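You operate a simulated robot arm through the tools that you are given. There is no shell and no other tool. Be economical: measure what you need, move in short steps, check, and stop when the job is done.

You are at the controls of a simulated robot arm. One attempt, no reset.

Task
Wax the wet tomatoes on the carriage with three pumps and dry them on high heat.
Fine: switch the dryer off when they are dry; leave the dial set and the carriage with the tray of tomatoes in the dryer.

The check looks at the end state, three seconds after you hand in, the way a careful person would. Anything else that was tipped, shoved, dropped, spilled or broken makes it a failure.

Robot
A 7-joint arm with a two-finger gripper, on a carriage that runs on a rail from [1, -903] to [-1, 877] (x, y) and turns from -188 to 144 degrees about z. Base frame: it is fixed where the carriage stands at the start and does not move with it; the origin is on the floor, on the carriage's upright axis, x ahead of it, y to its left, z up; the surface under the hand at the start is at about z = 860. Readings come in mm, degrees, newtons and seconds.
With the tool pointing down near the work surface it reaches from about 340 to 780 mm from the robot's upright axis, wherever it stands. Its first joint turns from -166.0 to 166.0 degrees. Places, roughly: deck of the tray carriage [800, 100, 900]; dryer [800, -400, 1000]; dryer heat dial [700, -300, 1000]; dryer switch [700, -500, 1000]; tray carriage [800, 100, 900]; wax paddle [800, -100, 1100]. Payload 2.45 kg.
The TCP is the grasp point, 23 mm short of the fingertips. In the tool frame z runs along the fingers and y along their closing line. The gripper opens to 72 mm. The gripper's body begins 40 mm behind the TCP.
Orientation is that of the tool frame in the base frame, as [roll, pitch, yaw] about the fixed x, y, z axes, in that order (R = Rz(yaw) Ry(pitch) Rx(roll)). With the fingers straight down and closing along the base's y, the tool's x points along the base's -x, its y along +y and its z along -z.

Tools
- The arm moves only by the tool arm_command. Its argument "commands" is one flat list of numbers, 7 for each row, row after row: the shift along the tool's x, y, z in units of 40 mm (1.0 is 40 mm), then the turn, a rotation vector about the tool's x, y, z in units of 5 degrees (1.0 is 5 degrees), then the gripper command, from -1 (shut) to 1 (fully open), values between in proportion. In form: [tx, ty, tz, ax, ay, az, claw, tx, ty, tz, ax, ay, az, claw, ...]. A call has 1 to 8 rows; each row shifts and turns the commanded pose from where the row before left it, along the tool's axes as they then stand. A call with a number of a shift or a turn outside -1 to 1 is refused whole. Each row takes 0.2 s and may step no farther than 50 mm and 8.6 degrees from the row before; otherwise, or with a gripper value out of range, the whole call is refused. Where a pose cannot be reached the arm comes as near as it can. A force on the tool above 50 N (or 10 N above the force at the start of the call, whichever is more), or a blocked arm, ends the call early, and 0.2 s more pass. The fingers move at their own pace (about 72 mm/s each) and stop on an object; they squeeze with about 37 N. The grip force told is the motor's: it shows also when the fingers shut on nothing. Time passes only in rows, and 0.2 s behind the last, so rows that do not move let the fingers close. The reply holds the time, the measured pose of the TCP, the force on the tool along the base axes, the opening and the grip force, in the units named above and with some noise, with the torque about the TCP (base axes, N m) and any sound that the robot's microphone picked up.
- Cameras (640 x 400 px; columns grow to the right, rows downward): "scene" is now at [22.8, 140.5, 1527.4]; the picture's right is [-0.45, -0.89, 0.00], its down [-0.36, 0.19, -0.91] and it looks along [0.81, -0.41, -0.41] (base axes); focal length 256 px, centre (320, 200). "wrist" rides on the gripper at [78, 17, -66] in the tool frame; the picture's right is [-0.22, 0.98, 0.00], its down [-0.56, -0.12, -0.82] and it looks along [-0.80, -0.18, 0.57] (tool axes); focal length 234 px, centre (320, 200). There is no depth. A picture from a camera that has moved, and an enlarged one, comes with that camera's place and axes in the base frame and with its lens.
- snapshot(camera): a new picture of that camera. It takes no simulated time.
- slide_trunk(by): slides the trunk up (or, below 0, down) by that many mm; the arm and the scene camera ride with it, the base frame stays. It gives what a move gives, with no picture.
- steer(legs): drives the robot by 1 to 6 legs, each [ahead, left, turn to the left] in mm, mm and degrees, along the robot's own axes; the way and the turn of a leg run together, so that a leg with both is an arc; at most 1500 mm and 180 degrees a leg. The arm and the cameras ride along, it lands a little off, and it stops where it bumps. It keeps to its track: a leg is cut to what the track allows. It gives what a move gives.
- turn_head(pan, tilt): turns the head with the scene camera to pan (to the left, within 155 degrees either way) and tilt (down, from -29 to 69), counted from straight ahead of the robot. It gives what a move gives.
- inspect(camera, box): a new picture of the part [left, top, right, bottom] of that camera's present view, enlarged. It takes no simulated time.
- finish_job(): hands the job in; it is judged then, once.

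Work in short steps. Places have to be worked out from the pictures, the camera data and where the tool is seen: move nearer, look again, correct. Check each grasp and each placing, and mend what went wrong. You have 120 turns and 98 pictures in all, those below and enlarged ones among them. Open the gripper and draw the arm clear of the work before you hand the job in, unless the task says otherwise; then end with one line.

The tools are called after "Emit:" as name(argument=value, ...) on one line, values as JSON. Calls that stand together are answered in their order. arm_command: Moves the arm, as the interface text tells. Its arguments: {"type":"object","properties":{"commands":{"type":"array","items":{"type":"number"}}},"required":["commands"]} The other tools are called the same way: slide_trunk (by) slides the trunk up or down; steer (legs) drives the base; turn_head (pan, tilt) turns the head that bears the scene camera; snapshot (camera) takes a picture; inspect (camera, box) takes an enlarged picture of a part of a camera's view; finish_job () hands the job in.

At the start:

```text
clock: 0.0
eef_pos: [374.1, -148.0, 1340.5]
tcp_rot: [179.9, 0.1, 180.0]
ft_force: [-0.4, -0.3, -0.7]
torque: [-0.01, 0.01, 0.03]
width: 71.9
gripper_force: 0.0
trunk travel left (down, up): [-500.0, 90.0]
robot x, y, heading: [0.0, -0.5, -0.1]
head pan, tilt: [-26.9, 24.1]
```

scene: 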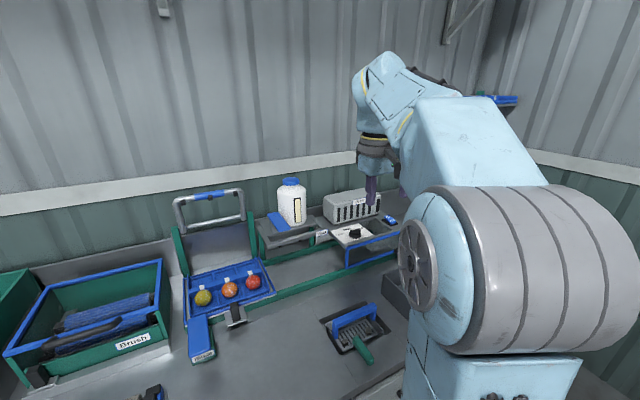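
wrist: 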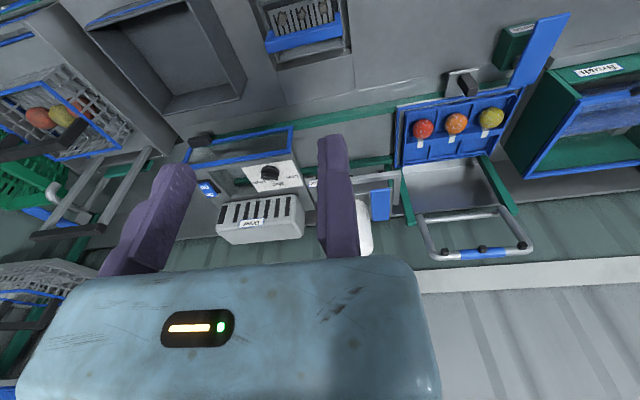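

I'll look closer at the carriage, wax paddle, dial and switch.

Emit:
inspect(camera="scene", box=[150, 160, 310, 370])

Emit:
inspect(camera="scene", box=[250, 165, 420, 280])

Emit:
inspect(camera="wrist", box=[170, 60, 540, 270])

```text
1.90 times, centred on (230, 265) of scene
camera zoom: at [22.8, 140.5, 1527.4], right [-0.45, -0.89, 0.0], down [-0.36, 0.19, -0.91], along [0.81, -0.41, -0.41], focal length 488 px, centre (491, 76)
```

zoom: 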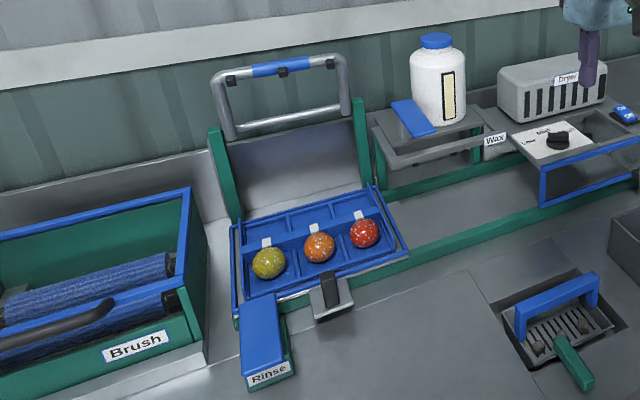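

```text
3.48 times, centred on (335, 222) of scene
camera zoom: at [22.8, 140.5, 1527.4], right [-0.45, -0.89, 0.0], down [-0.36, 0.19, -0.91], along [0.81, -0.41, -0.41], focal length 892 px, centre (268, 122)
```

zoom: 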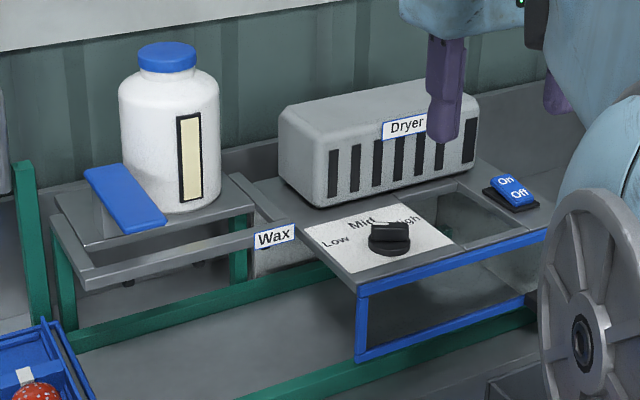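

```text
1.73 times, centred on (355, 165) of wrist
camera zoom: at [294.9, -131.0, 1407.1], right [0.22, 0.98, 0.0], down [0.56, -0.12, 0.82], along [0.8, -0.18, -0.57], focal length 405 px, centre (260, 260)
```

zoom: 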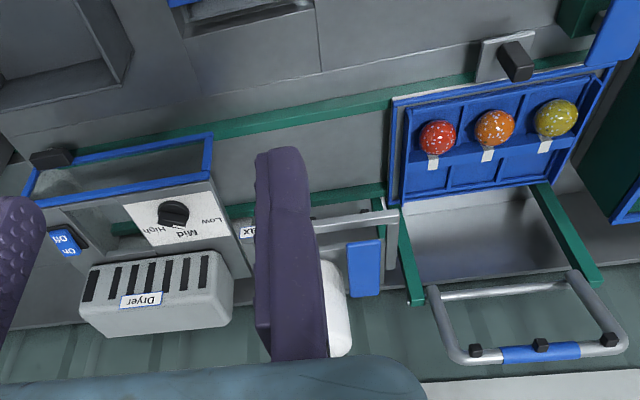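

Estimates: knob of carriage near (645,115,900), dial (686,-340,1025), switch (718,-540,1020), paddle (810,-89,1080). I move the arm left towards the carriage to get a closer look and unblock the dryer view.

Emit:
arm_command(commands=[-0.3, 0.82, 0.3, 0, 0, 0, 1, -0.3, 0.82, 0.3, 0, 0, 0, 1, -0.3, 0.82, 0.3, 0, 0, 0, 1, -0.3, 0.82, 0.3, 0, 0, 0, 1, -0.3, 0.82, 0.3, 0, 0, 0, 1, -0.3, 0.82, 0.3, 0, 0, 0, 1, -0.3, 0.82, 0.3, 0, 0, 0, 1, -0.3, 0.82, 0.3, 0, 0, 0, 1])

Emit:
turn_head(pan=-35, tilt=30)

Emit:
snapshot(camera="scene")

Emit:
snapshot(camera="wrist")

```text
clock: 1.8
eef_pos: [468.7, 114.1, 1242.9]
tcp_rot: [179.9, 0.0, 180.0]
ft_force: [-1.1, -0.4, 0.8]
torque: [-0.02, 0.0, 0.01]
width: 72.0
gripper_force: 0.1
trunk travel left (down, up): [-500.0, 90.0]
robot x, y, heading: [1.0, 4.0, -0.2]
head pan, tilt: [-26.9, 24.1]
```

```text
clock: 2.5
eef_pos: [470.2, 113.9, 1246.5]
tcp_rot: [-180.0, 0.0, -180.0]
ft_force: [0.5, 0.0, -0.7]
torque: [0.0, -0.01, 0.04]
width: 71.9
gripper_force: 0.0
trunk travel left (down, up): [-500.0, 90.0]
robot x, y, heading: [1.7, 1.0, 0.0]
head pan, tilt: [-35.0, 30.0]
```

```text
92 pictures are left
camera scene: at [14.6, 130.4, 1518.0], right [-0.57, -0.82, 0.0], down [-0.41, 0.29, -0.87], along [0.71, -0.5, -0.5], focal length 256 px, centre (320, 200)
```

scene: 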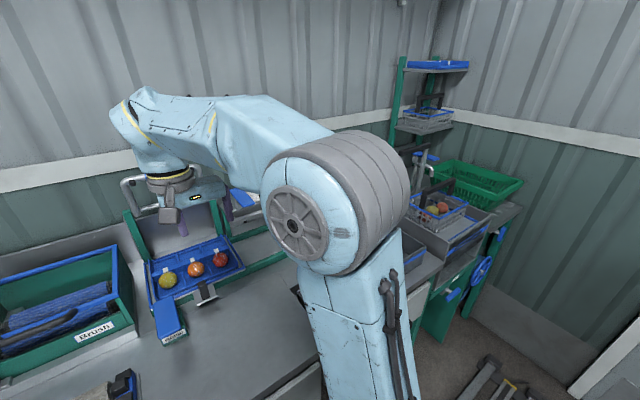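

```text
91 pictures are left
camera wrist: at [391.0, 131.0, 1310.9], right [0.22, 0.98, 0.0], down [0.56, -0.12, 0.82], along [0.8, -0.18, -0.57], focal length 234 px, centre (320, 200)
```

wrist: 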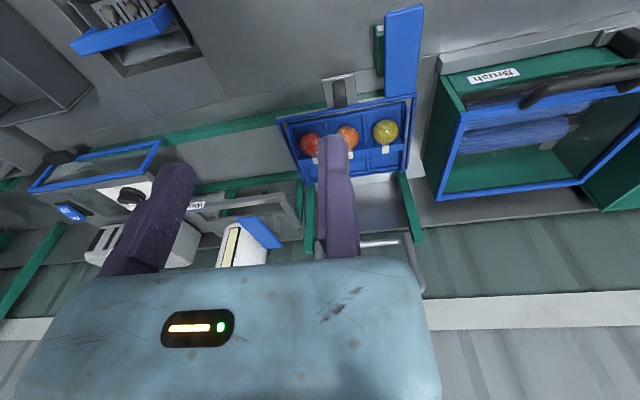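

Emit:
inspect(camera="wrist", box=[270, 60, 430, 190])

Emit:
inspect(camera="wrist", box=[20, 120, 220, 260])

```text
3.08 times, centred on (350, 125) of wrist
camera zoom: at [391.0, 131.0, 1310.9], right [0.22, 0.98, 0.0], down [0.56, -0.12, 0.82], along [0.8, -0.18, -0.57], focal length 720 px, centre (228, 431)
```

zoom: 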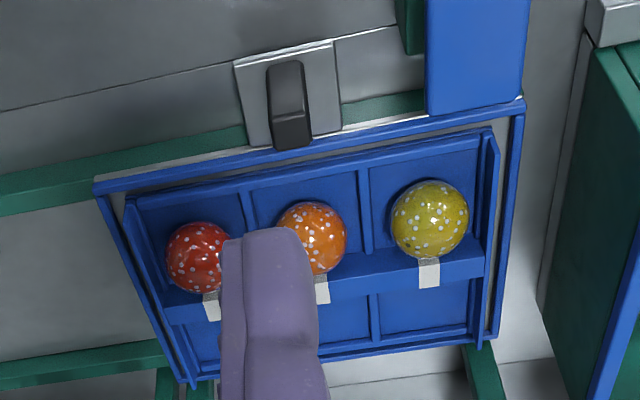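

```text
2.86 times, centred on (120, 190) of wrist
camera zoom: at [391.0, 131.0, 1310.9], right [0.22, 0.98, 0.0], down [0.56, -0.12, 0.82], along [0.8, -0.18, -0.57], focal length 669 px, centre (891, 229)
```

zoom: 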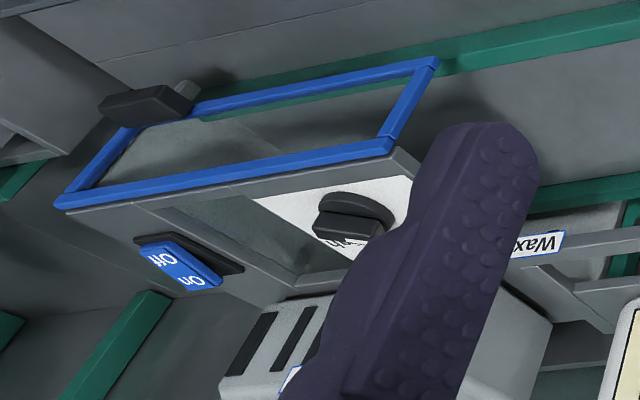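

I drive the robot to the right so the head camera (offset to its left) can see wax and dryer stations, first lifting nothing as the arm is high and clear.

Emit:
steer(legs=[[0, -400, 0]])

Emit:
turn_head(pan=5, tilt=32)

Emit:
snapshot(camera="scene")

Emit:
snapshot(camera="wrist")

```text
clock: 5.0
eef_pos: [469.0, -285.4, 1244.6]
tcp_rot: [-180.0, 0.0, -179.9]
ft_force: [-0.7, -0.6, 0.2]
torque: [0.0, -0.01, -0.05]
width: 72.0
gripper_force: 0.0
trunk travel left (down, up): [-500.0, 90.0]
robot x, y, heading: [-4.0, -399.6, 0.4]
head pan, tilt: [-35.0, 30.0]
```

```text
clock: 6.1
eef_pos: [468.6, -285.6, 1246.0]
tcp_rot: [180.0, -0.1, -179.8]
ft_force: [-0.4, 0.0, 1.1]
torque: [-0.01, -0.02, 0.01]
width: 71.8
gripper_force: 0.2
trunk travel left (down, up): [-500.0, 90.0]
robot x, y, heading: [-2.1, -397.8, 0.2]
head pan, tilt: [5.0, 32.0]
```

```text
88 pictures are left
camera scene: at [29.4, -210.9, 1514.9], right [0.09, -1.0, 0.0], down [-0.53, -0.05, -0.85], along [0.84, 0.08, -0.53], focal length 256 px, centre (320, 200)
```

scene: 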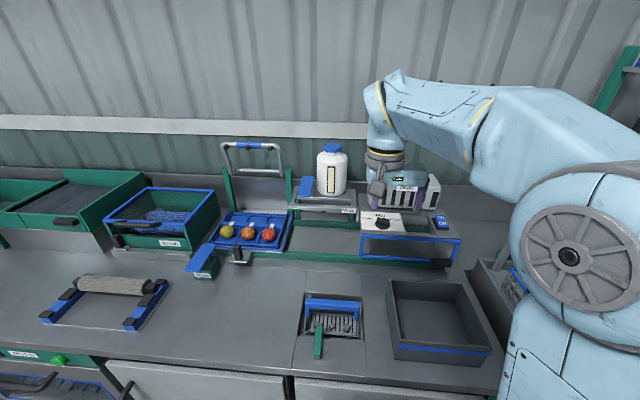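

```text
87 pictures are left
camera wrist: at [390.9, -268.3, 1310.8], right [0.21, 0.98, 0.0], down [0.56, -0.12, 0.82], along [0.8, -0.18, -0.57], focal length 234 px, centre (320, 200)
```

wrist: 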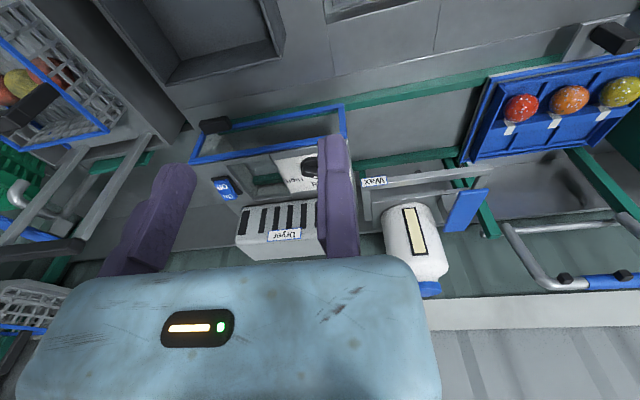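

Emit:
inspect(camera="scene", box=[280, 130, 380, 270])

Emit:
inspect(camera="scene", box=[350, 170, 470, 275])

Emit:
inspect(camera="wrist", box=[340, 100, 560, 280])

```text
2.86 times, centred on (330, 200) of scene
camera zoom: at [29.4, -210.9, 1514.9], right [0.09, -1.0, 0.0], down [-0.53, -0.05, -0.85], along [0.84, 0.08, -0.53], focal length 732 px, centre (291, 200)
```

zoom: 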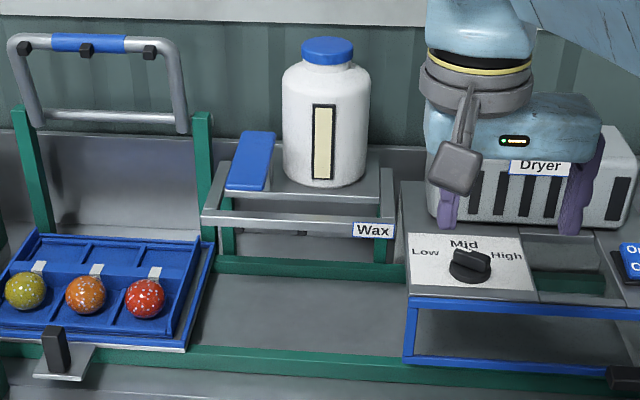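

```text
3.81 times, centred on (410, 222) of scene
camera zoom: at [29.4, -210.9, 1514.9], right [0.09, -1.0, 0.0], down [-0.53, -0.05, -0.85], along [0.84, 0.08, -0.53], focal length 977 px, centre (-23, 114)
```

zoom: 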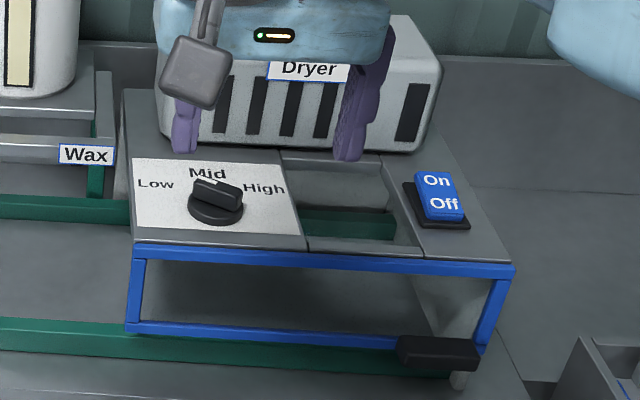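

```text
2.22 times, centred on (450, 190) of wrist
camera zoom: at [390.9, -268.3, 1310.8], right [0.21, 0.98, 0.0], down [0.56, -0.12, 0.82], along [0.8, -0.18, -0.57], focal length 520 px, centre (31, 222)
```

zoom: 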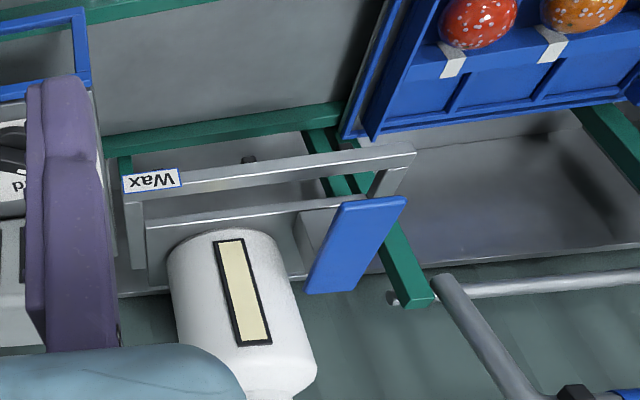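

Knob is a vertical post around x 621–643, y≈117, z 888–932; wax nozzle centre y≈-150; dryer centre y≈-415. I station the robot near y=-150 and tilt the gripper ~45° so it can follow the knob below the dryer window.

Emit:
steer(legs=[[0, 250, 0]])

Emit:
arm_command(commands=[0, 0.465, 0, 0, -1, 0, 1, 0, 0.465, 0, 0, -1, 0, 1, 0, 0.465, 0, 0, -1, 0, 1, 0, 0.465, 0, 0, -1, 0, 1, 0, 0.465, 0, 0, -1, 0, 1, 0, 0.465, 0, 0, -1, 0, 1, 0, 0.465, 0, 0, -1, 0, 1, 0, 0.465, 0, 0, -1, 0, 1])

```text
clock: 8.0
eef_pos: [470.1, -35.9, 1243.5]
tcp_rot: [179.9, 0.1, -179.7]
ft_force: [-0.3, 1.0, 0.6]
torque: [0.0, 0.02, -0.02]
width: 72.0
gripper_force: 0.0
trunk travel left (down, up): [-500.0, 90.0]
robot x, y, heading: [-0.5, -152.6, 0.4]
head pan, tilt: [5.0, 32.0]
```

```text
clock: 9.8
eef_pos: [466.1, 112.5, 1245.4]
tcp_rot: [180.0, 40.1, -179.7]
ft_force: [-0.7, 0.9, -0.1]
torque: [0.02, -0.01, 0.01]
width: 71.9
gripper_force: 0.1
trunk travel left (down, up): [-500.0, 90.0]
robot x, y, heading: [0.9, -150.2, 0.2]
head pan, tilt: [5.0, 32.0]
```

Emit:
arm_command(commands=[0.263, 0, 0.82, 0, 0, 0, 1, 0.263, 0, 0.82, 0, 0, 0, 1, 0.263, 0, 0.82, 0, 0, 0, 1, 0.263, 0, 0.82, 0, 0, 0, 1, 0.263, 0, 0.82, 0, 0, 0, 1, 0.263, 0, 0.82, 0, 0, 0, 1, 0.263, 0, 0.82, 0, 0, 0, 1, 0.263, 0, 0.82, 0, 0, 0, 1])

Emit:
turn_head(pan=10, tilt=38)

Emit:
snapshot(camera="scene")

Emit:
snapshot(camera="wrist")

```text
clock: 11.6
eef_pos: [573.4, 113.2, 989.6]
tcp_rot: [-179.9, 40.0, -179.6]
ft_force: [0.7, 0.4, 0.1]
torque: [-0.01, -0.03, 0.02]
width: 72.0
gripper_force: 0.1
trunk travel left (down, up): [-500.0, 90.0]
robot x, y, heading: [0.7, -153.8, 0.3]
head pan, tilt: [5.0, 32.0]
```

```text
clock: 12.2
eef_pos: [571.7, 113.3, 991.2]
tcp_rot: [180.0, 40.1, -179.7]
ft_force: [0.4, -0.2, 0.4]
torque: [-0.02, 0.0, -0.01]
width: 72.0
gripper_force: 0.1
trunk travel left (down, up): [-500.0, 90.0]
robot x, y, heading: [2.9, -153.1, 0.3]
head pan, tilt: [10.0, 38.0]
```

```text
83 pictures are left
camera scene: at [24.5, 44.6, 1505.7], right [0.18, -0.98, 0.0], down [-0.61, -0.11, -0.79], along [0.78, 0.14, -0.62], focal length 256 px, centre (320, 200)
```

scene: 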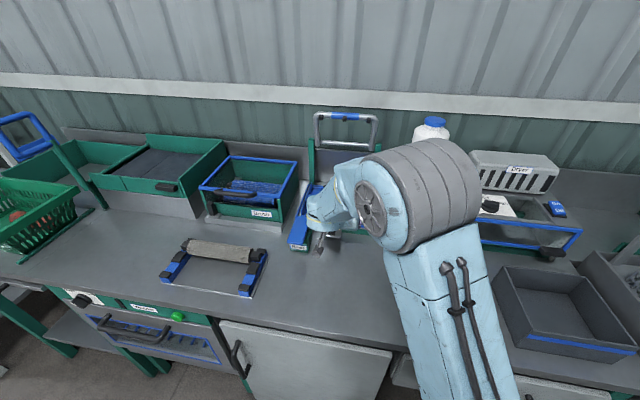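

```text
82 pictures are left
camera wrist: at [470.4, 130.2, 991.6], right [0.16, 0.98, 0.14], down [-0.1, -0.13, 0.99], along [0.98, -0.17, 0.07], focal length 234 px, centre (320, 200)
```

wrist: 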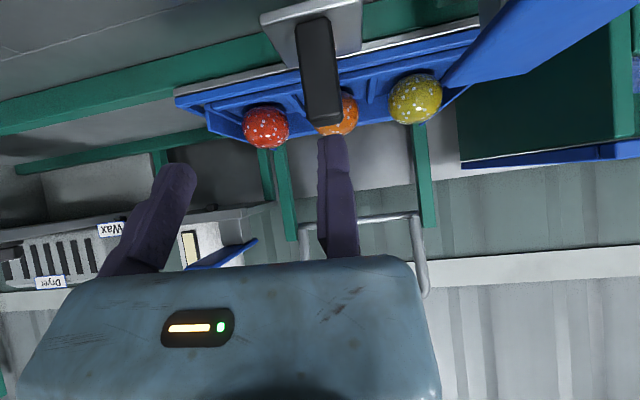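

Knob post resolved: x≈610–631, y≈116, z 888–950, in front of the window plane. I move in with fingers either side of it and close.

Emit:
arm_command(commands=[0.06, 0.017, 0.484, 0, 0, 0, 1, 0.06, 0.017, 0.484, 0, 0, 0, 1, 0.06, 0.017, 0.484, 0, 0, 0, 1, 0.06, 0.017, 0.484, 0, 0, 0, 1])

Emit:
snapshot(camera="wrist")

```text
clock: 13.0
eef_pos: [589.8, 119.1, 954.1]
tcp_rot: [179.5, 40.0, -179.5]
ft_force: [-38.5, -5.4, 12.1]
torque: [0.29, 0.24, -0.05]
width: 72.1
gripper_force: 0.0
trunk travel left (down, up): [-500.0, 90.0]
robot x, y, heading: [-0.4, -154.3, 0.6]
head pan, tilt: [10.0, 38.0]
stopped in row 3: the force on the tool passed its limit at 263 N (the readings are from after the stop); the commanded pose is now the measured one
```

```text
81 pictures are left
camera wrist: at [487.1, 135.2, 954.9], right [0.15, 0.98, 0.14], down [-0.1, -0.13, 0.99], along [0.98, -0.16, 0.07], focal length 234 px, centre (320, 200)
```

wrist: 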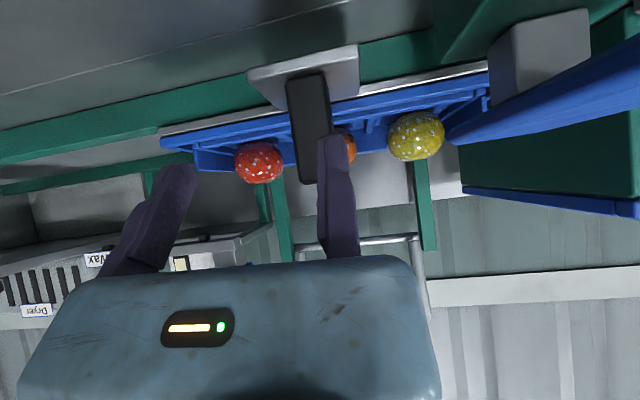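

The right finger hit the post top although readings said it was centred: the fingers appear ~35 mm further to −y than the reading implies. I back off 25 mm and check with the scene camera.

Emit:
arm_command(commands=[0, 0, -0.4, 0, 0, 0, 1, 0, 0, -0.4, 0, 0, 0, 1])

Emit:
inspect(camera="scene", box=[270, 140, 400, 270])

```text
clock: 13.6
eef_pos: [574.8, 117.0, 975.8]
tcp_rot: [179.8, 40.1, -179.6]
ft_force: [-0.8, -0.5, -0.5]
torque: [-0.02, 0.02, -0.01]
width: 71.8
gripper_force: 0.2
trunk travel left (down, up): [-500.0, 90.0]
robot x, y, heading: [-1.1, -151.0, 0.5]
head pan, tilt: [10.0, 38.0]
```

```text
3.08 times, centred on (335, 205) of scene
camera zoom: at [24.4, 44.4, 1505.6], right [0.18, -0.98, 0.0], down [-0.61, -0.11, -0.79], along [0.78, 0.14, -0.62], focal length 789 px, centre (274, 185)
```

zoom: 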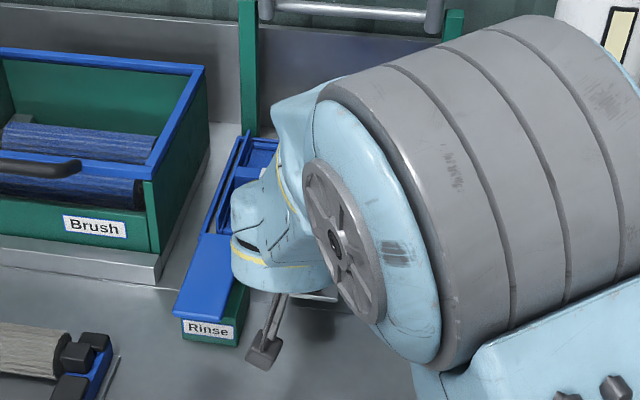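

The scene camera confirms the finger pair is centred ~36 mm to −y of the reported TCP. I close the gripper in free air to see whether that's a fixed offset or one-sided fingers.

Emit:
arm_command(commands=[0, 0, -0.5, 0, 0, 0, -1, 0, 0, 0, 0, 0, 0, -1, 0, 0, 0, 0, 0, 0, -1, 0, 0, 0, 0, 0, 0, -1])

Emit:
snapshot(camera="wrist")

```text
clock: 14.6
eef_pos: [562.0, 116.9, 992.3]
tcp_rot: [179.8, 40.0, -179.6]
ft_force: [-0.5, 0.7, -0.8]
torque: [-0.01, 0.0, -0.01]
width: 0.1
gripper_force: 28.6
trunk travel left (down, up): [-500.0, 90.0]
robot x, y, heading: [1.1, -150.6, 0.4]
head pan, tilt: [10.0, 38.0]
```

```text
79 pictures are left
camera wrist: at [459.3, 133.8, 992.8], right [0.16, 0.98, 0.14], down [-0.1, -0.13, 0.99], along [0.98, -0.17, 0.07], focal length 234 px, centre (320, 200)
```

wrist: 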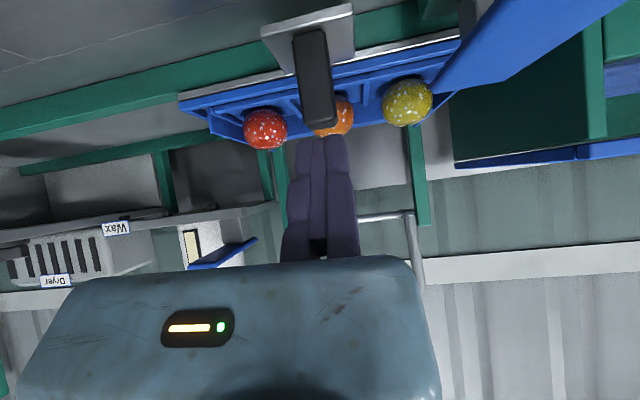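

Only the −y finger moves; the +y finger's face is fixed at the TCP. Post spans y≈103–128, so I put the TCP at y≈134 and go in, fingers open.

Emit:
arm_command(commands=[0, 0.21, 0, 0, 0, 0, 1, 0, 0.21, 0, 0, 0, 0, 1, 0, 0, 0, 0, 0, 0, 1, 0, 0, 0, 0, 0, 0, 1, 0, 0, 0, 0, 0, 0, 1, 0.02, 0, 0.4, 0, 0, 0, 1, 0.02, 0, 0.4, 0, 0, 0, 1])

Emit:
snapshot(camera="wrist")

```text
clock: 16.2
eef_pos: [581.1, 134.3, 967.1]
tcp_rot: [179.8, 40.1, -179.6]
ft_force: [-0.4, 0.7, 0.4]
torque: [-0.02, -0.01, 0.02]
width: 72.0
gripper_force: 0.1
trunk travel left (down, up): [-500.0, 90.0]
robot x, y, heading: [-0.6, -150.0, 0.6]
head pan, tilt: [10.0, 38.0]
```

```text
78 pictures are left
camera wrist: at [479.0, 150.2, 967.2], right [0.16, 0.98, 0.14], down [-0.1, -0.13, 0.99], along [0.98, -0.17, 0.07], focal length 234 px, centre (320, 200)
```

wrist: 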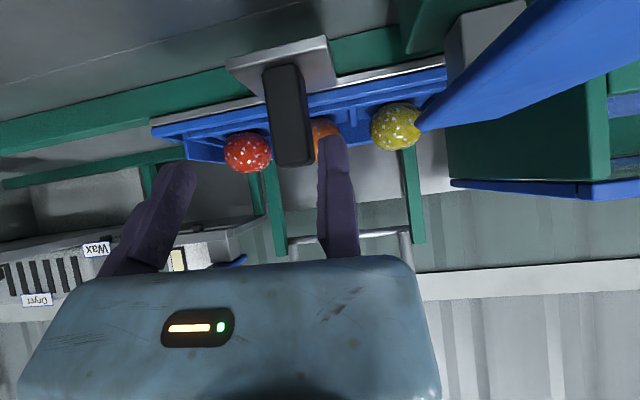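

The post is now between the fingers. I advance ~45 mm and close.

Emit:
arm_command(commands=[0.02, 0, 0.37, 0, 0, 0, 1, 0.02, 0, 0.37, 0, 0, 0, 1, 0.02, 0, 0.37, 0, 0, 0, 1, 0, 0, 0, 0, 0, 0, 1])

Emit:
snapshot(camera="wrist")

```text
clock: 17.2
eef_pos: [607.8, 133.9, 930.7]
tcp_rot: [179.8, 40.0, -179.5]
ft_force: [-0.2, -0.4, -0.3]
torque: [-0.01, -0.01, -0.04]
width: 72.0
gripper_force: 0.1
trunk travel left (down, up): [-500.0, 90.0]
robot x, y, heading: [0.1, -151.6, 0.1]
head pan, tilt: [10.0, 38.0]
```

```text
77 pictures are left
camera wrist: at [505.4, 151.1, 931.5], right [0.16, 0.98, 0.14], down [-0.1, -0.13, 0.99], along [0.98, -0.17, 0.07], focal length 234 px, centre (320, 200)
```

wrist: 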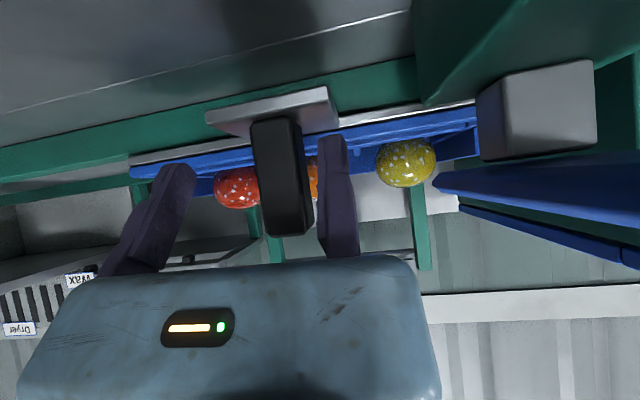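

Post sits between the fingers at the right depth; I nudge 4 mm and close.

Emit:
arm_command(commands=[0, -0.1, 0, 0, 0, 0, 1, 0, 0, 0, 0, 0, 0, -1, 0, 0, 0, 0, 0, 0, -1, 0, 0, 0, 0, 0, 0, -1, 0, 0, 0, 0, 0, 0, -1])

```text
clock: 18.4
eef_pos: [607.8, 126.7, 931.6]
tcp_rot: [179.9, 39.8, -179.9]
ft_force: [-7.4, -22.6, -1.6]
torque: [-0.86, 0.29, -0.65]
width: 21.8
gripper_force: 44.2
trunk travel left (down, up): [-500.0, 90.0]
robot x, y, heading: [-2.4, -154.6, 0.4]
head pan, tilt: [10.0, 38.0]
```

Gripped (22 mm wide post). Drag the carriage gently toward −y.

Emit:
arm_command(commands=[0, -0.1, 0, 0, 0, 0, -1, 0, -0.2, 0, 0, 0, 0, -1, 0, -0.4, 0, 0, 0, 0, -1, 0, -0.4, 0, 0, 0, 0, -1, 0, -0.4, 0, 0, 0, 0, -1, 0, -0.4, 0, 0, 0, 0, -1, 0, -0.4, 0, 0, 0, 0, -1, 0, -0.2, 0, 0, 0, 0, -1])

Emit:
snapshot(camera="wrist")

```text
clock: 20.2
eef_pos: [608.7, 30.0, 930.3]
tcp_rot: [179.9, 39.8, -179.7]
ft_force: [-10.8, 1.6, -4.0]
torque: [-0.94, 0.58, -0.3]
width: 22.1
gripper_force: 45.0
trunk travel left (down, up): [-500.0, 90.0]
robot x, y, heading: [-4.7, -154.6, 0.3]
head pan, tilt: [10.0, 38.0]
```

```text
76 pictures are left
camera wrist: at [505.1, 46.7, 931.9], right [0.16, 0.98, 0.14], down [-0.1, -0.13, 0.99], along [0.98, -0.17, 0.07], focal length 234 px, centre (320, 200)
```

wrist: 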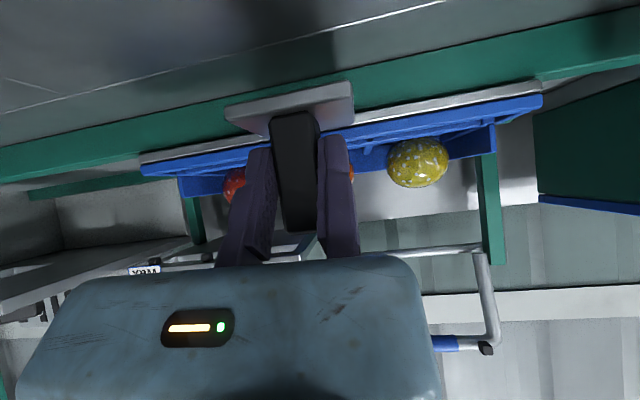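

Carriage follows. Continue to y≈-139 (carriage centre ≈ -150).

Emit:
arm_command(commands=[0, -0.3, 0, 0, 0, 0, -1, 0, -0.6, 0, 0, 0, 0, -1, 0, -0.6, 0, 0, 0, 0, -1, 0, -0.6, 0, 0, 0, 0, -1, 0, -0.6, 0, 0, 0, 0, -1, 0, -0.6, 0, 0, 0, 0, -1, 0, -0.6, 0, 0, 0, 0, -1, 0, -0.3, 0, 0, 0, 0, -1])

Emit:
turn_head(pan=-10, tilt=32)

Emit:
snapshot(camera="scene")

Emit:
snapshot(camera="wrist")

```text
clock: 22.0
eef_pos: [607.8, -140.2, 931.9]
tcp_rot: [179.8, 39.9, -179.8]
ft_force: [-27.1, -4.7, -1.1]
torque: [-0.85, 0.51, -0.59]
width: 21.8
gripper_force: 45.2
trunk travel left (down, up): [-500.0, 90.0]
robot x, y, heading: [1.3, -153.4, 0.1]
head pan, tilt: [10.0, 38.0]
```

```text
clock: 22.8
eef_pos: [608.1, -137.8, 930.4]
tcp_rot: [179.8, 40.0, -179.7]
ft_force: [-26.5, -5.7, 0.4]
torque: [-1.02, 0.62, -0.88]
width: 21.6
gripper_force: 44.9
trunk travel left (down, up): [-500.0, 90.0]
robot x, y, heading: [1.7, -152.4, 0.5]
head pan, tilt: [-10.0, 32.0]
```

```text
75 pictures are left
camera scene: at [25.2, 13.6, 1515.0], right [-0.17, -0.99, 0.0], down [-0.52, 0.09, -0.85], along [0.84, -0.14, -0.53], focal length 256 px, centre (320, 200)
```

scene: 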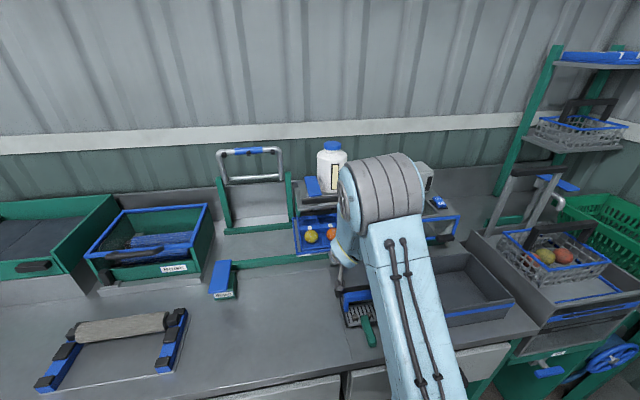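

```text
74 pictures are left
camera wrist: at [505.5, -121.3, 931.9], right [0.16, 0.98, 0.14], down [-0.1, -0.13, 0.99], along [0.98, -0.17, 0.07], focal length 234 px, centre (320, 200)
```

wrist: 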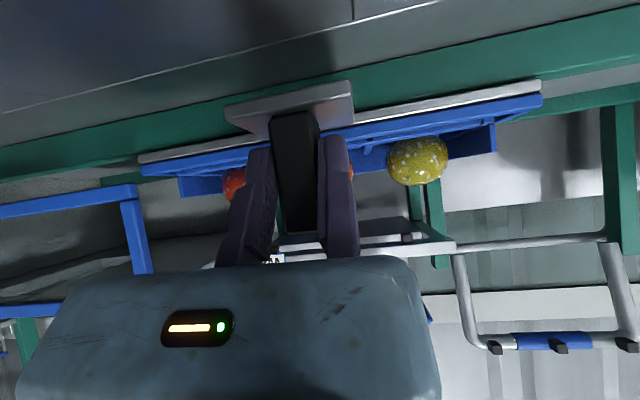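

Nozzle at y≈-74 lines up with the yellow tomato (y≈-71), so the carriage is centred under the wax nozzles. Release and back out.

Emit:
arm_command(commands=[0, 0, 0, 0, 0, 0, 1, 0, 0, 0, 0, 0, 0, 1, 0, 0, 0, 0, 0, 0, 1, 0, 0, 0, 0, 0, 0, 1, 0, 0, -0.6, 0, 0, 0, 1, 0, 0, -0.9, 0, 0, 0, 1, 0, 0, -0.9, 0, 0, 0, 1, 0, 0, -0.9, 0, 0, 0, 1])

Emit:
snapshot(camera="wrist")

```text
clock: 24.6
eef_pos: [525.8, -137.5, 1031.7]
tcp_rot: [179.7, 39.8, -179.7]
ft_force: [-0.9, -0.1, -0.8]
torque: [0.0, 0.0, -0.02]
width: 72.1
gripper_force: 0.0
trunk travel left (down, up): [-500.0, 90.0]
robot x, y, heading: [3.6, -154.3, 0.3]
head pan, tilt: [-10.0, 32.0]
```

```text
73 pictures are left
camera wrist: at [422.6, -121.7, 1032.3], right [0.16, 0.98, 0.14], down [-0.09, -0.13, 0.99], along [0.98, -0.17, 0.07], focal length 234 px, centre (320, 200)
```

wrist: 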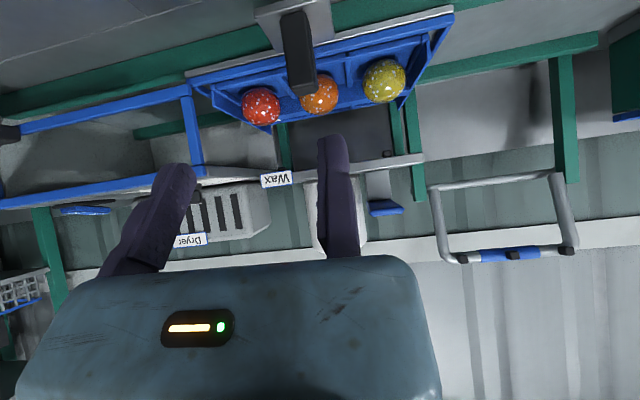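

Paddle spans roughly x 750–859, y −113…−67, z ≈1080; bottle front starts x≈819. I close the gripper, rise and move forward to hover just short of it.

Emit:
arm_command(commands=[-0.55, 0.437, -0.66, 0, 0, 0, -1, -0.55, 0.437, -0.66, 0, 0, 0, -1, -0.55, 0.437, -0.66, 0, 0, 0, -1, -0.756, 0, 0.635, 0, 0, 0, -1, -0.756, 0, 0.635, 0, 0, 0, -1, -0.756, 0, 0.635, 0, 0, 0, -1, -0.756, 0, 0.635, 0, 0, 0, -1])

Emit:
snapshot(camera="wrist")

Emit:
snapshot(camera="scene")

```text
clock: 26.2
eef_pos: [683.0, -84.3, 1135.4]
tcp_rot: [179.7, 40.0, -179.6]
ft_force: [-0.9, -0.1, 0.9]
torque: [-0.01, -0.01, 0.05]
width: 0.0
gripper_force: 28.4
trunk travel left (down, up): [-500.0, 90.0]
robot x, y, heading: [1.2, -157.3, 0.3]
head pan, tilt: [-10.0, 32.0]
```

```text
72 pictures are left
camera wrist: at [581.3, -68.0, 1135.8], right [0.16, 0.98, 0.14], down [-0.1, -0.13, 0.99], along [0.98, -0.17, 0.07], focal length 234 px, centre (320, 200)
```

wrist: 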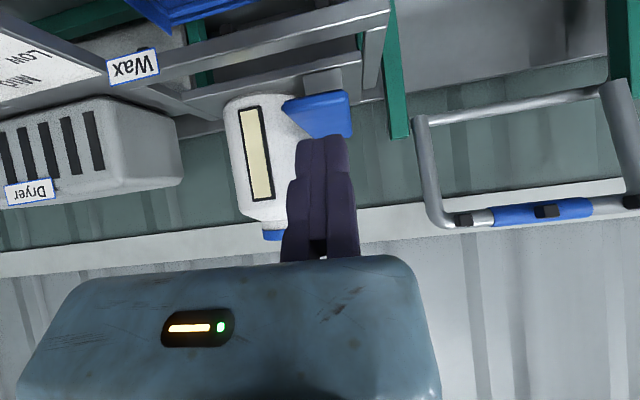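

```text
71 pictures are left
camera scene: at [27.4, 13.9, 1514.9], right [-0.17, -0.99, 0.0], down [-0.52, 0.09, -0.85], along [0.84, -0.14, -0.53], focal length 256 px, centre (320, 200)
```

scene: 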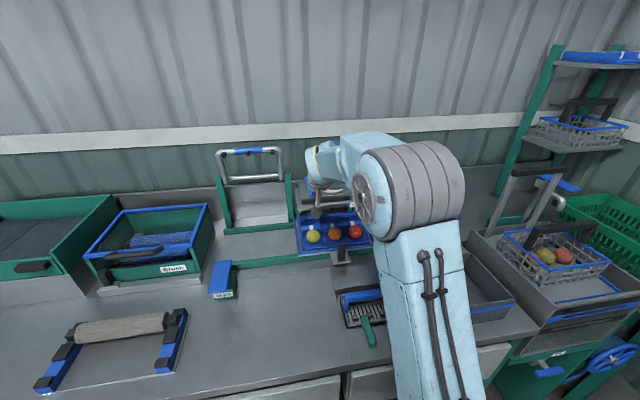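

Paddle top confirmed (front edge x≈750, z≈1075, y≈-88). Move forward 80 mm then lower a little.

Emit:
arm_command(commands=[-0.756, -0.05, 0.635, 0, 0, 0, -1, -0.756, -0.05, 0.635, 0, 0, 0, -1, 0.24, 0, 0.287, 0, 0, 0, -1])

Emit:
snapshot(camera="wrist")

Emit:
inspect(camera="scene", box=[280, 120, 400, 270])

```text
clock: 27.0
eef_pos: [764.2, -87.0, 1119.7]
tcp_rot: [179.8, 39.9, -179.7]
ft_force: [-0.1, -0.6, -0.5]
torque: [-0.01, 0.0, -0.01]
width: 0.0
gripper_force: 28.2
trunk travel left (down, up): [-500.0, 90.0]
robot x, y, heading: [1.0, -149.6, 0.4]
head pan, tilt: [-10.0, 32.0]
```

```text
70 pictures are left
camera wrist: at [660.4, -71.0, 1120.7], right [0.16, 0.98, 0.14], down [-0.1, -0.13, 0.99], along [0.98, -0.17, 0.07], focal length 234 px, centre (320, 200)
```

wrist: 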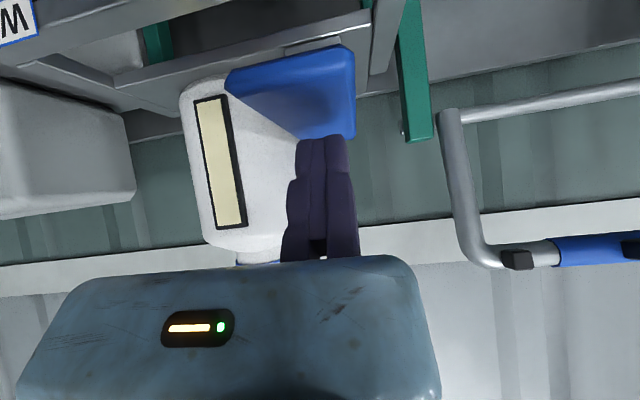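

```text
2.67 times, centred on (340, 195) of scene
camera zoom: at [28.3, 14.0, 1514.9], right [-0.17, -0.99, 0.0], down [-0.52, 0.09, -0.85], along [0.84, -0.14, -0.53], focal length 684 px, centre (267, 213)
```

zoom: 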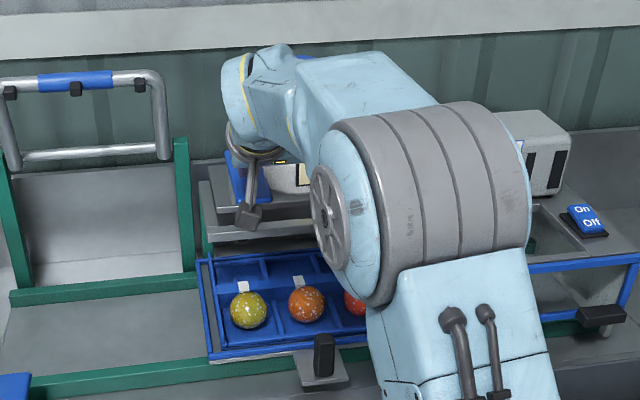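

Fingertips hover ~15–20 mm above the paddle. Lower gently for contact.

Emit:
arm_command(commands=[0.129, 0, 0.153, 0, 0, 0, -1, 0.129, 0, 0.153, 0, 0, 0, -1, 0.129, 0, 0.153, 0, 0, 0, -1])

Emit:
snapshot(camera="wrist")

```text
clock: 27.8
eef_pos: [761.3, -87.3, 1096.1]
tcp_rot: [179.8, 40.0, -179.6]
ft_force: [-1.3, -0.4, 3.8]
torque: [-0.01, 0.0, 0.05]
width: 5.9
gripper_force: 28.5
trunk travel left (down, up): [-500.0, 90.0]
robot x, y, heading: [-2.0, -153.3, 0.3]
head pan, tilt: [-10.0, 32.0]
```

```text
68 pictures are left
camera wrist: at [658.9, -71.4, 1097.0], right [0.16, 0.98, 0.14], down [-0.1, -0.13, 0.99], along [0.98, -0.17, 0.07], focal length 234 px, centre (320, 200)
```

wrist: 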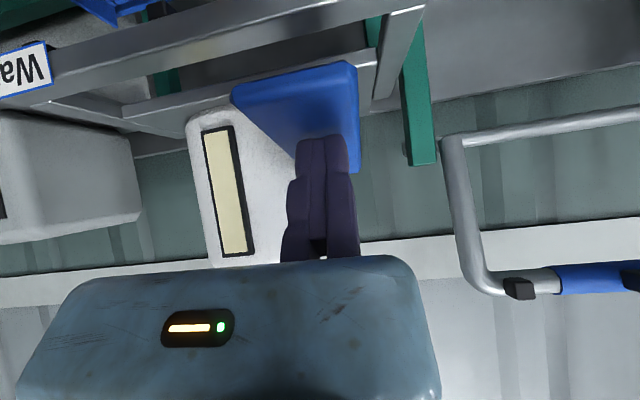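

Light contact (≈4 N). Press further in small steps, watching force and sound.

Emit:
arm_command(commands=[0.129, 0, 0.153, 0, 0, 0, -1, 0.129, 0, 0.153, 0, 0, 0, -1])

```text
clock: 28.4
eef_pos: [761.7, -87.2, 1081.0]
tcp_rot: [179.8, 40.1, -179.6]
ft_force: [0.3, -0.1, 8.0]
torque: [0.0, -0.09, -0.01]
width: 6.4
gripper_force: 28.6
trunk travel left (down, up): [-500.0, 90.0]
robot x, y, heading: [-1.4, -153.5, 0.3]
head pan, tilt: [-10.0, 32.0]
```

Emit:
arm_command(commands=[0.129, 0, 0.153, 0, 0, 0, -1, 0.129, 0, 0.153, 0, 0, 0, -1])

Emit:
snapshot(camera="wrist")

```text
clock: 29.0
eef_pos: [761.5, -87.5, 1077.6]
tcp_rot: [179.7, 41.6, -179.4]
ft_force: [-14.1, -1.3, 18.3]
torque: [0.06, 0.15, -0.22]
width: 6.1
gripper_force: 27.8
trunk travel left (down, up): [-500.0, 90.0]
robot x, y, heading: [-2.0, -154.2, 0.2]
head pan, tilt: [-10.0, 32.0]
stopped in row 2: the force on the tool passed its limit at 53 N (the readings are from after the stop); the commanded pose is now the measured one
```

```text
67 pictures are left
camera wrist: at [658.9, -71.5, 1076.7], right [0.15, 0.98, 0.15], down [-0.12, -0.13, 0.98], along [0.98, -0.17, 0.1], focal length 234 px, centre (320, 200)
```

wrist: 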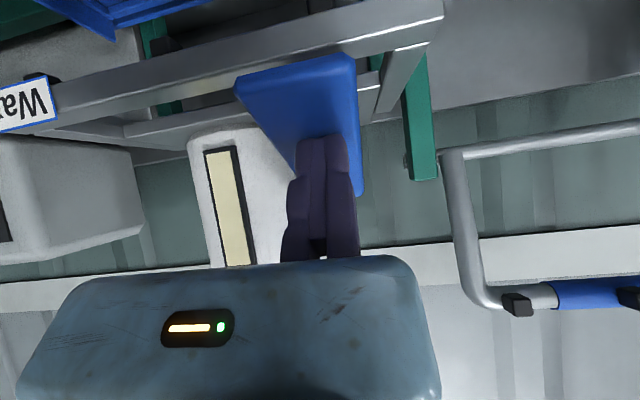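

Hit the bottom at TCP z≈1077 (that's pump one). Release fully and check the tomatoes.

Emit:
arm_command(commands=[-0.129, 0, -0.153, 0, 0, 0, -1, -0.26, 0, -0.306, 0, 0, 0, -1, -0.26, 0, -0.306, 0, 0, 0, -1, 0, 0, 0, 0, 0, 0, -1])

Emit:
inspect(camera="scene", box=[280, 120, 400, 270])

Emit:
snapshot(camera="wrist")

```text
clock: 30.0
eef_pos: [763.1, -88.7, 1111.8]
tcp_rot: [179.9, 41.1, -179.3]
ft_force: [-0.6, 0.3, -0.1]
torque: [0.01, 0.0, 0.0]
width: 0.1
gripper_force: 28.6
trunk travel left (down, up): [-500.0, 90.0]
robot x, y, heading: [1.6, -150.5, 0.3]
head pan, tilt: [-10.0, 32.0]
```

```text
2.67 times, centred on (340, 195) of scene
camera zoom: at [27.6, 13.9, 1514.8], right [-0.17, -0.99, 0.0], down [-0.52, 0.09, -0.85], along [0.84, -0.14, -0.53], focal length 684 px, centre (267, 213)
```

zoom: 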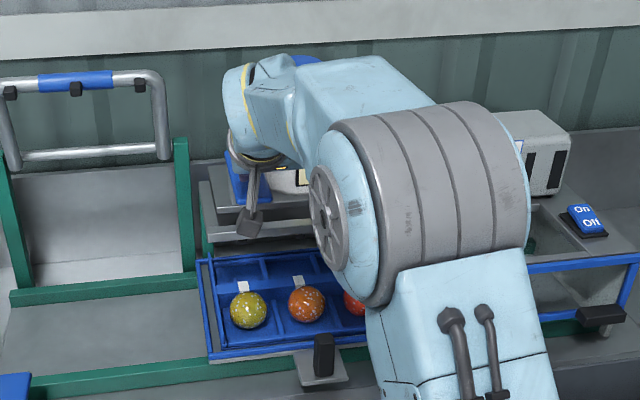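

```text
65 pictures are left
camera wrist: at [660.4, -72.1, 1112.1], right [0.15, 0.98, 0.15], down [-0.12, -0.13, 0.98], along [0.98, -0.17, 0.09], focal length 234 px, centre (320, 200)
```

wrist: 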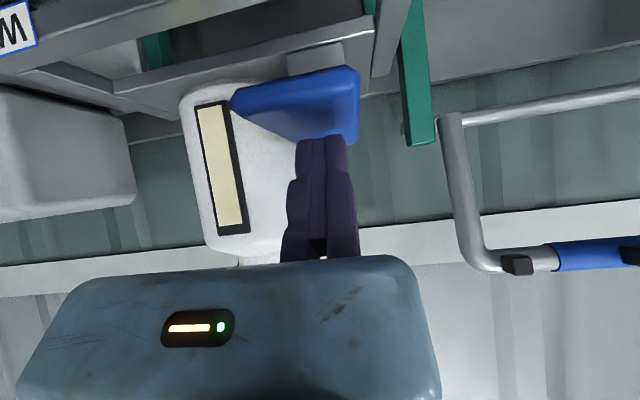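

Emit:
inspect(camera="scene", box=[303, 222, 345, 248])

```text
15.24 times, centred on (324, 235) of scene
camera zoom: at [27.6, 13.9, 1514.8], right [-0.17, -0.99, 0.0], down [-0.52, 0.09, -0.85], along [0.84, -0.14, -0.53], focal length 3907 px, centre (259, -333)
```

zoom: 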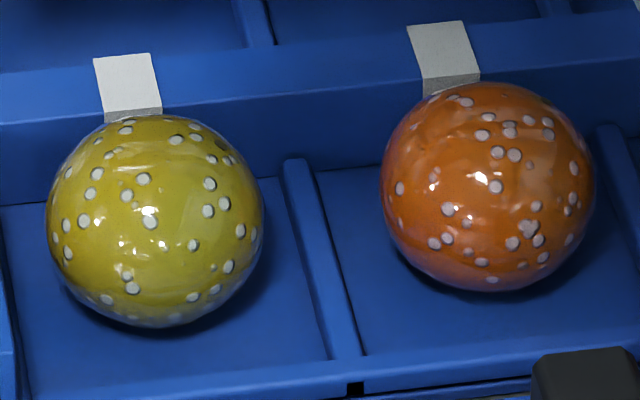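

Wet droplets are still seen; now pump two: down ~34 mm then back up.

Emit:
arm_command(commands=[0.14, 0, 0.16, 0, 0, 0, -1, 0.14, 0, 0.16, 0, 0, 0, -1, 0.14, 0, 0.16, 0, 0, 0, -1, 0.14, 0, 0.155, 0, 0, 0, -1])

Emit:
snapshot(camera="wrist")

```text
clock: 31.0
eef_pos: [762.8, -87.1, 1081.6]
tcp_rot: [179.8, 41.2, -179.5]
ft_force: [0.4, 0.2, 8.2]
torque: [0.02, -0.09, 0.0]
width: 6.1
gripper_force: 28.6
trunk travel left (down, up): [-500.0, 90.0]
robot x, y, heading: [0.1, -153.6, 0.5]
head pan, tilt: [-10.0, 32.0]
```

```text
63 pictures are left
camera wrist: at [659.6, -71.8, 1079.4], right [0.15, 0.98, 0.15], down [-0.12, -0.13, 0.98], along [0.98, -0.17, 0.1], focal length 234 px, centre (320, 200)
```

wrist: 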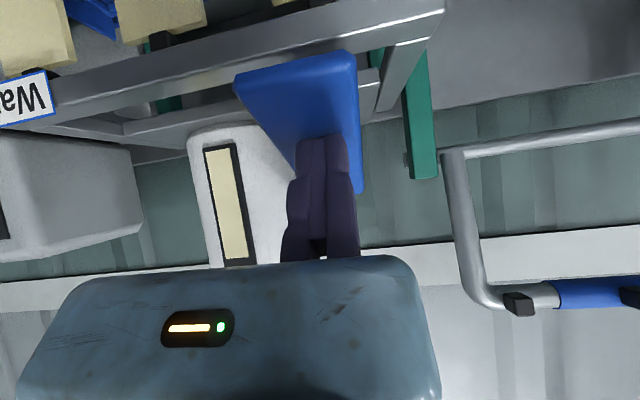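

Wax is seen spraying from the nozzles (pale curtains top left). Release fully and look again.

Emit:
arm_command(commands=[-0.14, 0, -0.16, 0, 0, 0, -1, -0.14, 0, -0.16, 0, 0, 0, -1, -0.14, 0, -0.16, 0, 0, 0, -1, -0.14, 0, -0.155, 0, 0, 0, -1, 0, 0, 0, 0, 0, 0, -1])

Emit:
inspect(camera="scene", box=[303, 222, 345, 248])

```text
clock: 32.2
eef_pos: [763.2, -87.8, 1114.6]
tcp_rot: [179.7, 41.0, -179.4]
ft_force: [1.0, 0.0, -0.7]
torque: [0.0, 0.0, -0.02]
width: 0.0
gripper_force: 28.1
trunk travel left (down, up): [-500.0, 90.0]
robot x, y, heading: [3.6, -152.4, 0.4]
head pan, tilt: [-10.0, 32.0]
```

```text
15.24 times, centred on (324, 235) of scene
camera zoom: at [27.6, 13.9, 1514.8], right [-0.17, -0.99, 0.0], down [-0.52, 0.09, -0.85], along [0.84, -0.14, -0.53], focal length 3907 px, centre (259, -333)
```

zoom: 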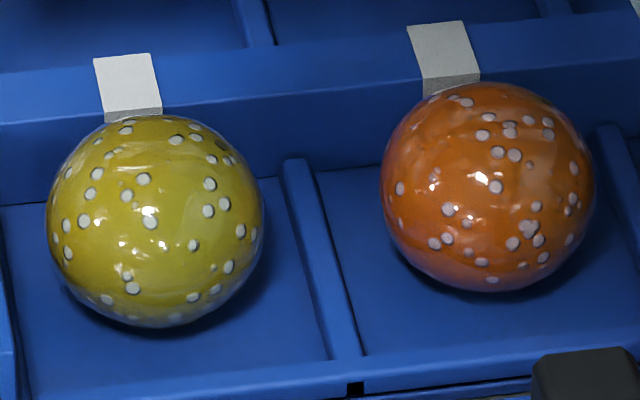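

Pump three, same stroke.

Emit:
arm_command(commands=[0.14, 0, 0.16, 0, 0, 0, -1, 0.14, 0, 0.16, 0, 0, 0, -1, 0.14, 0, 0.16, 0, 0, 0, -1, 0.14, 0, 0.165, 0, 0, 0, -1])

Emit:
snapshot(camera="wrist")

Emit:
inspect(camera="scene", box=[290, 190, 360, 250])

```text
clock: 33.2
eef_pos: [762.7, -88.1, 1080.4]
tcp_rot: [179.8, 41.3, -179.4]
ft_force: [1.0, -0.2, 8.9]
torque: [-0.01, -0.08, -0.01]
width: 6.1
gripper_force: 28.9
trunk travel left (down, up): [-500.0, 90.0]
robot x, y, heading: [-2.9, -152.9, 0.6]
head pan, tilt: [-10.0, 32.0]
```

```text
61 pictures are left
camera wrist: at [660.7, -71.8, 1078.8], right [0.15, 0.98, 0.15], down [-0.12, -0.13, 0.98], along [0.98, -0.17, 0.1], focal length 234 px, centre (320, 200)
```

wrist: 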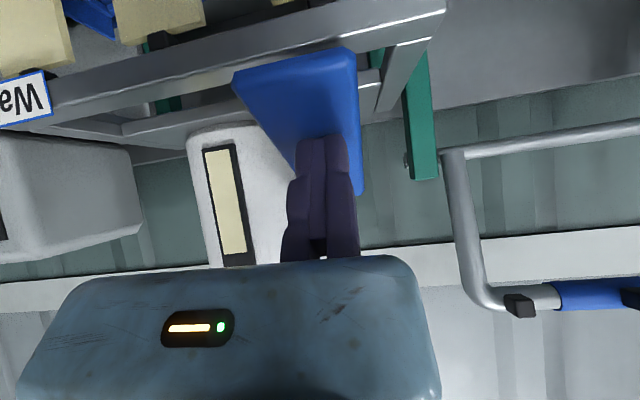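

```text
6.67 times, centred on (325, 220) of scene
camera zoom: at [27.0, 13.9, 1515.0], right [-0.17, -0.99, 0.0], down [-0.52, 0.09, -0.85], along [0.84, -0.14, -0.53], focal length 1709 px, centre (287, 67)
```

zoom: 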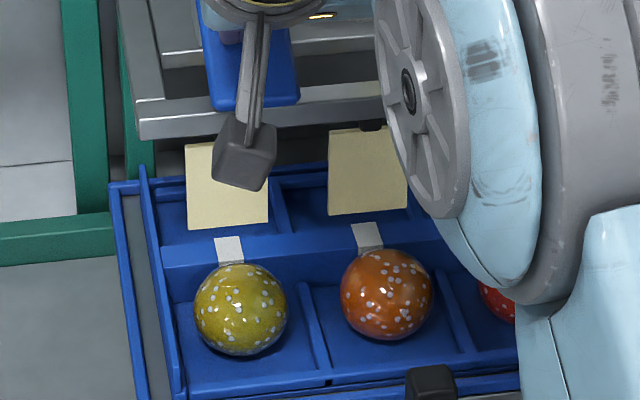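

Third spray visible and aligned. I hold 0.6 s to see whether the spray disappears while held (to confirm pump one behaved the same).

Emit:
arm_command(commands=[0, 0, 0, 0, 0, 0, -1])

Emit:
inspect(camera="scene", box=[290, 190, 360, 250])

```text
clock: 33.6
eef_pos: [763.6, -87.5, 1080.3]
tcp_rot: [179.9, 41.2, -179.5]
ft_force: [1.5, 0.1, 9.5]
torque: [-0.02, -0.08, 0.01]
width: 6.0
gripper_force: 28.5
trunk travel left (down, up): [-500.0, 90.0]
robot x, y, heading: [-2.4, -153.1, 0.3]
head pan, tilt: [-10.0, 32.0]
```

```text
6.67 times, centred on (325, 220) of scene
camera zoom: at [26.8, 13.9, 1515.0], right [-0.17, -0.99, 0.0], down [-0.52, 0.09, -0.85], along [0.84, -0.14, -0.53], focal length 1709 px, centre (287, 67)
```

zoom: 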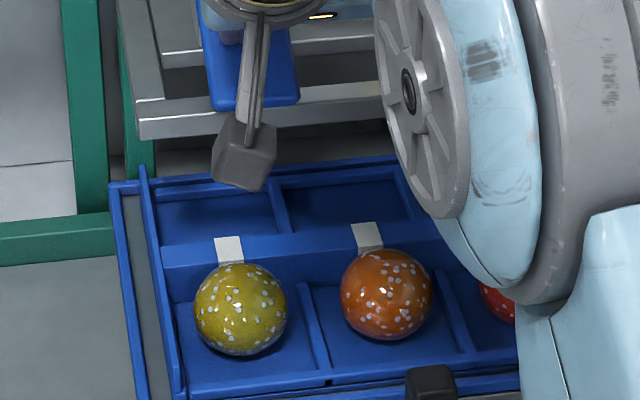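

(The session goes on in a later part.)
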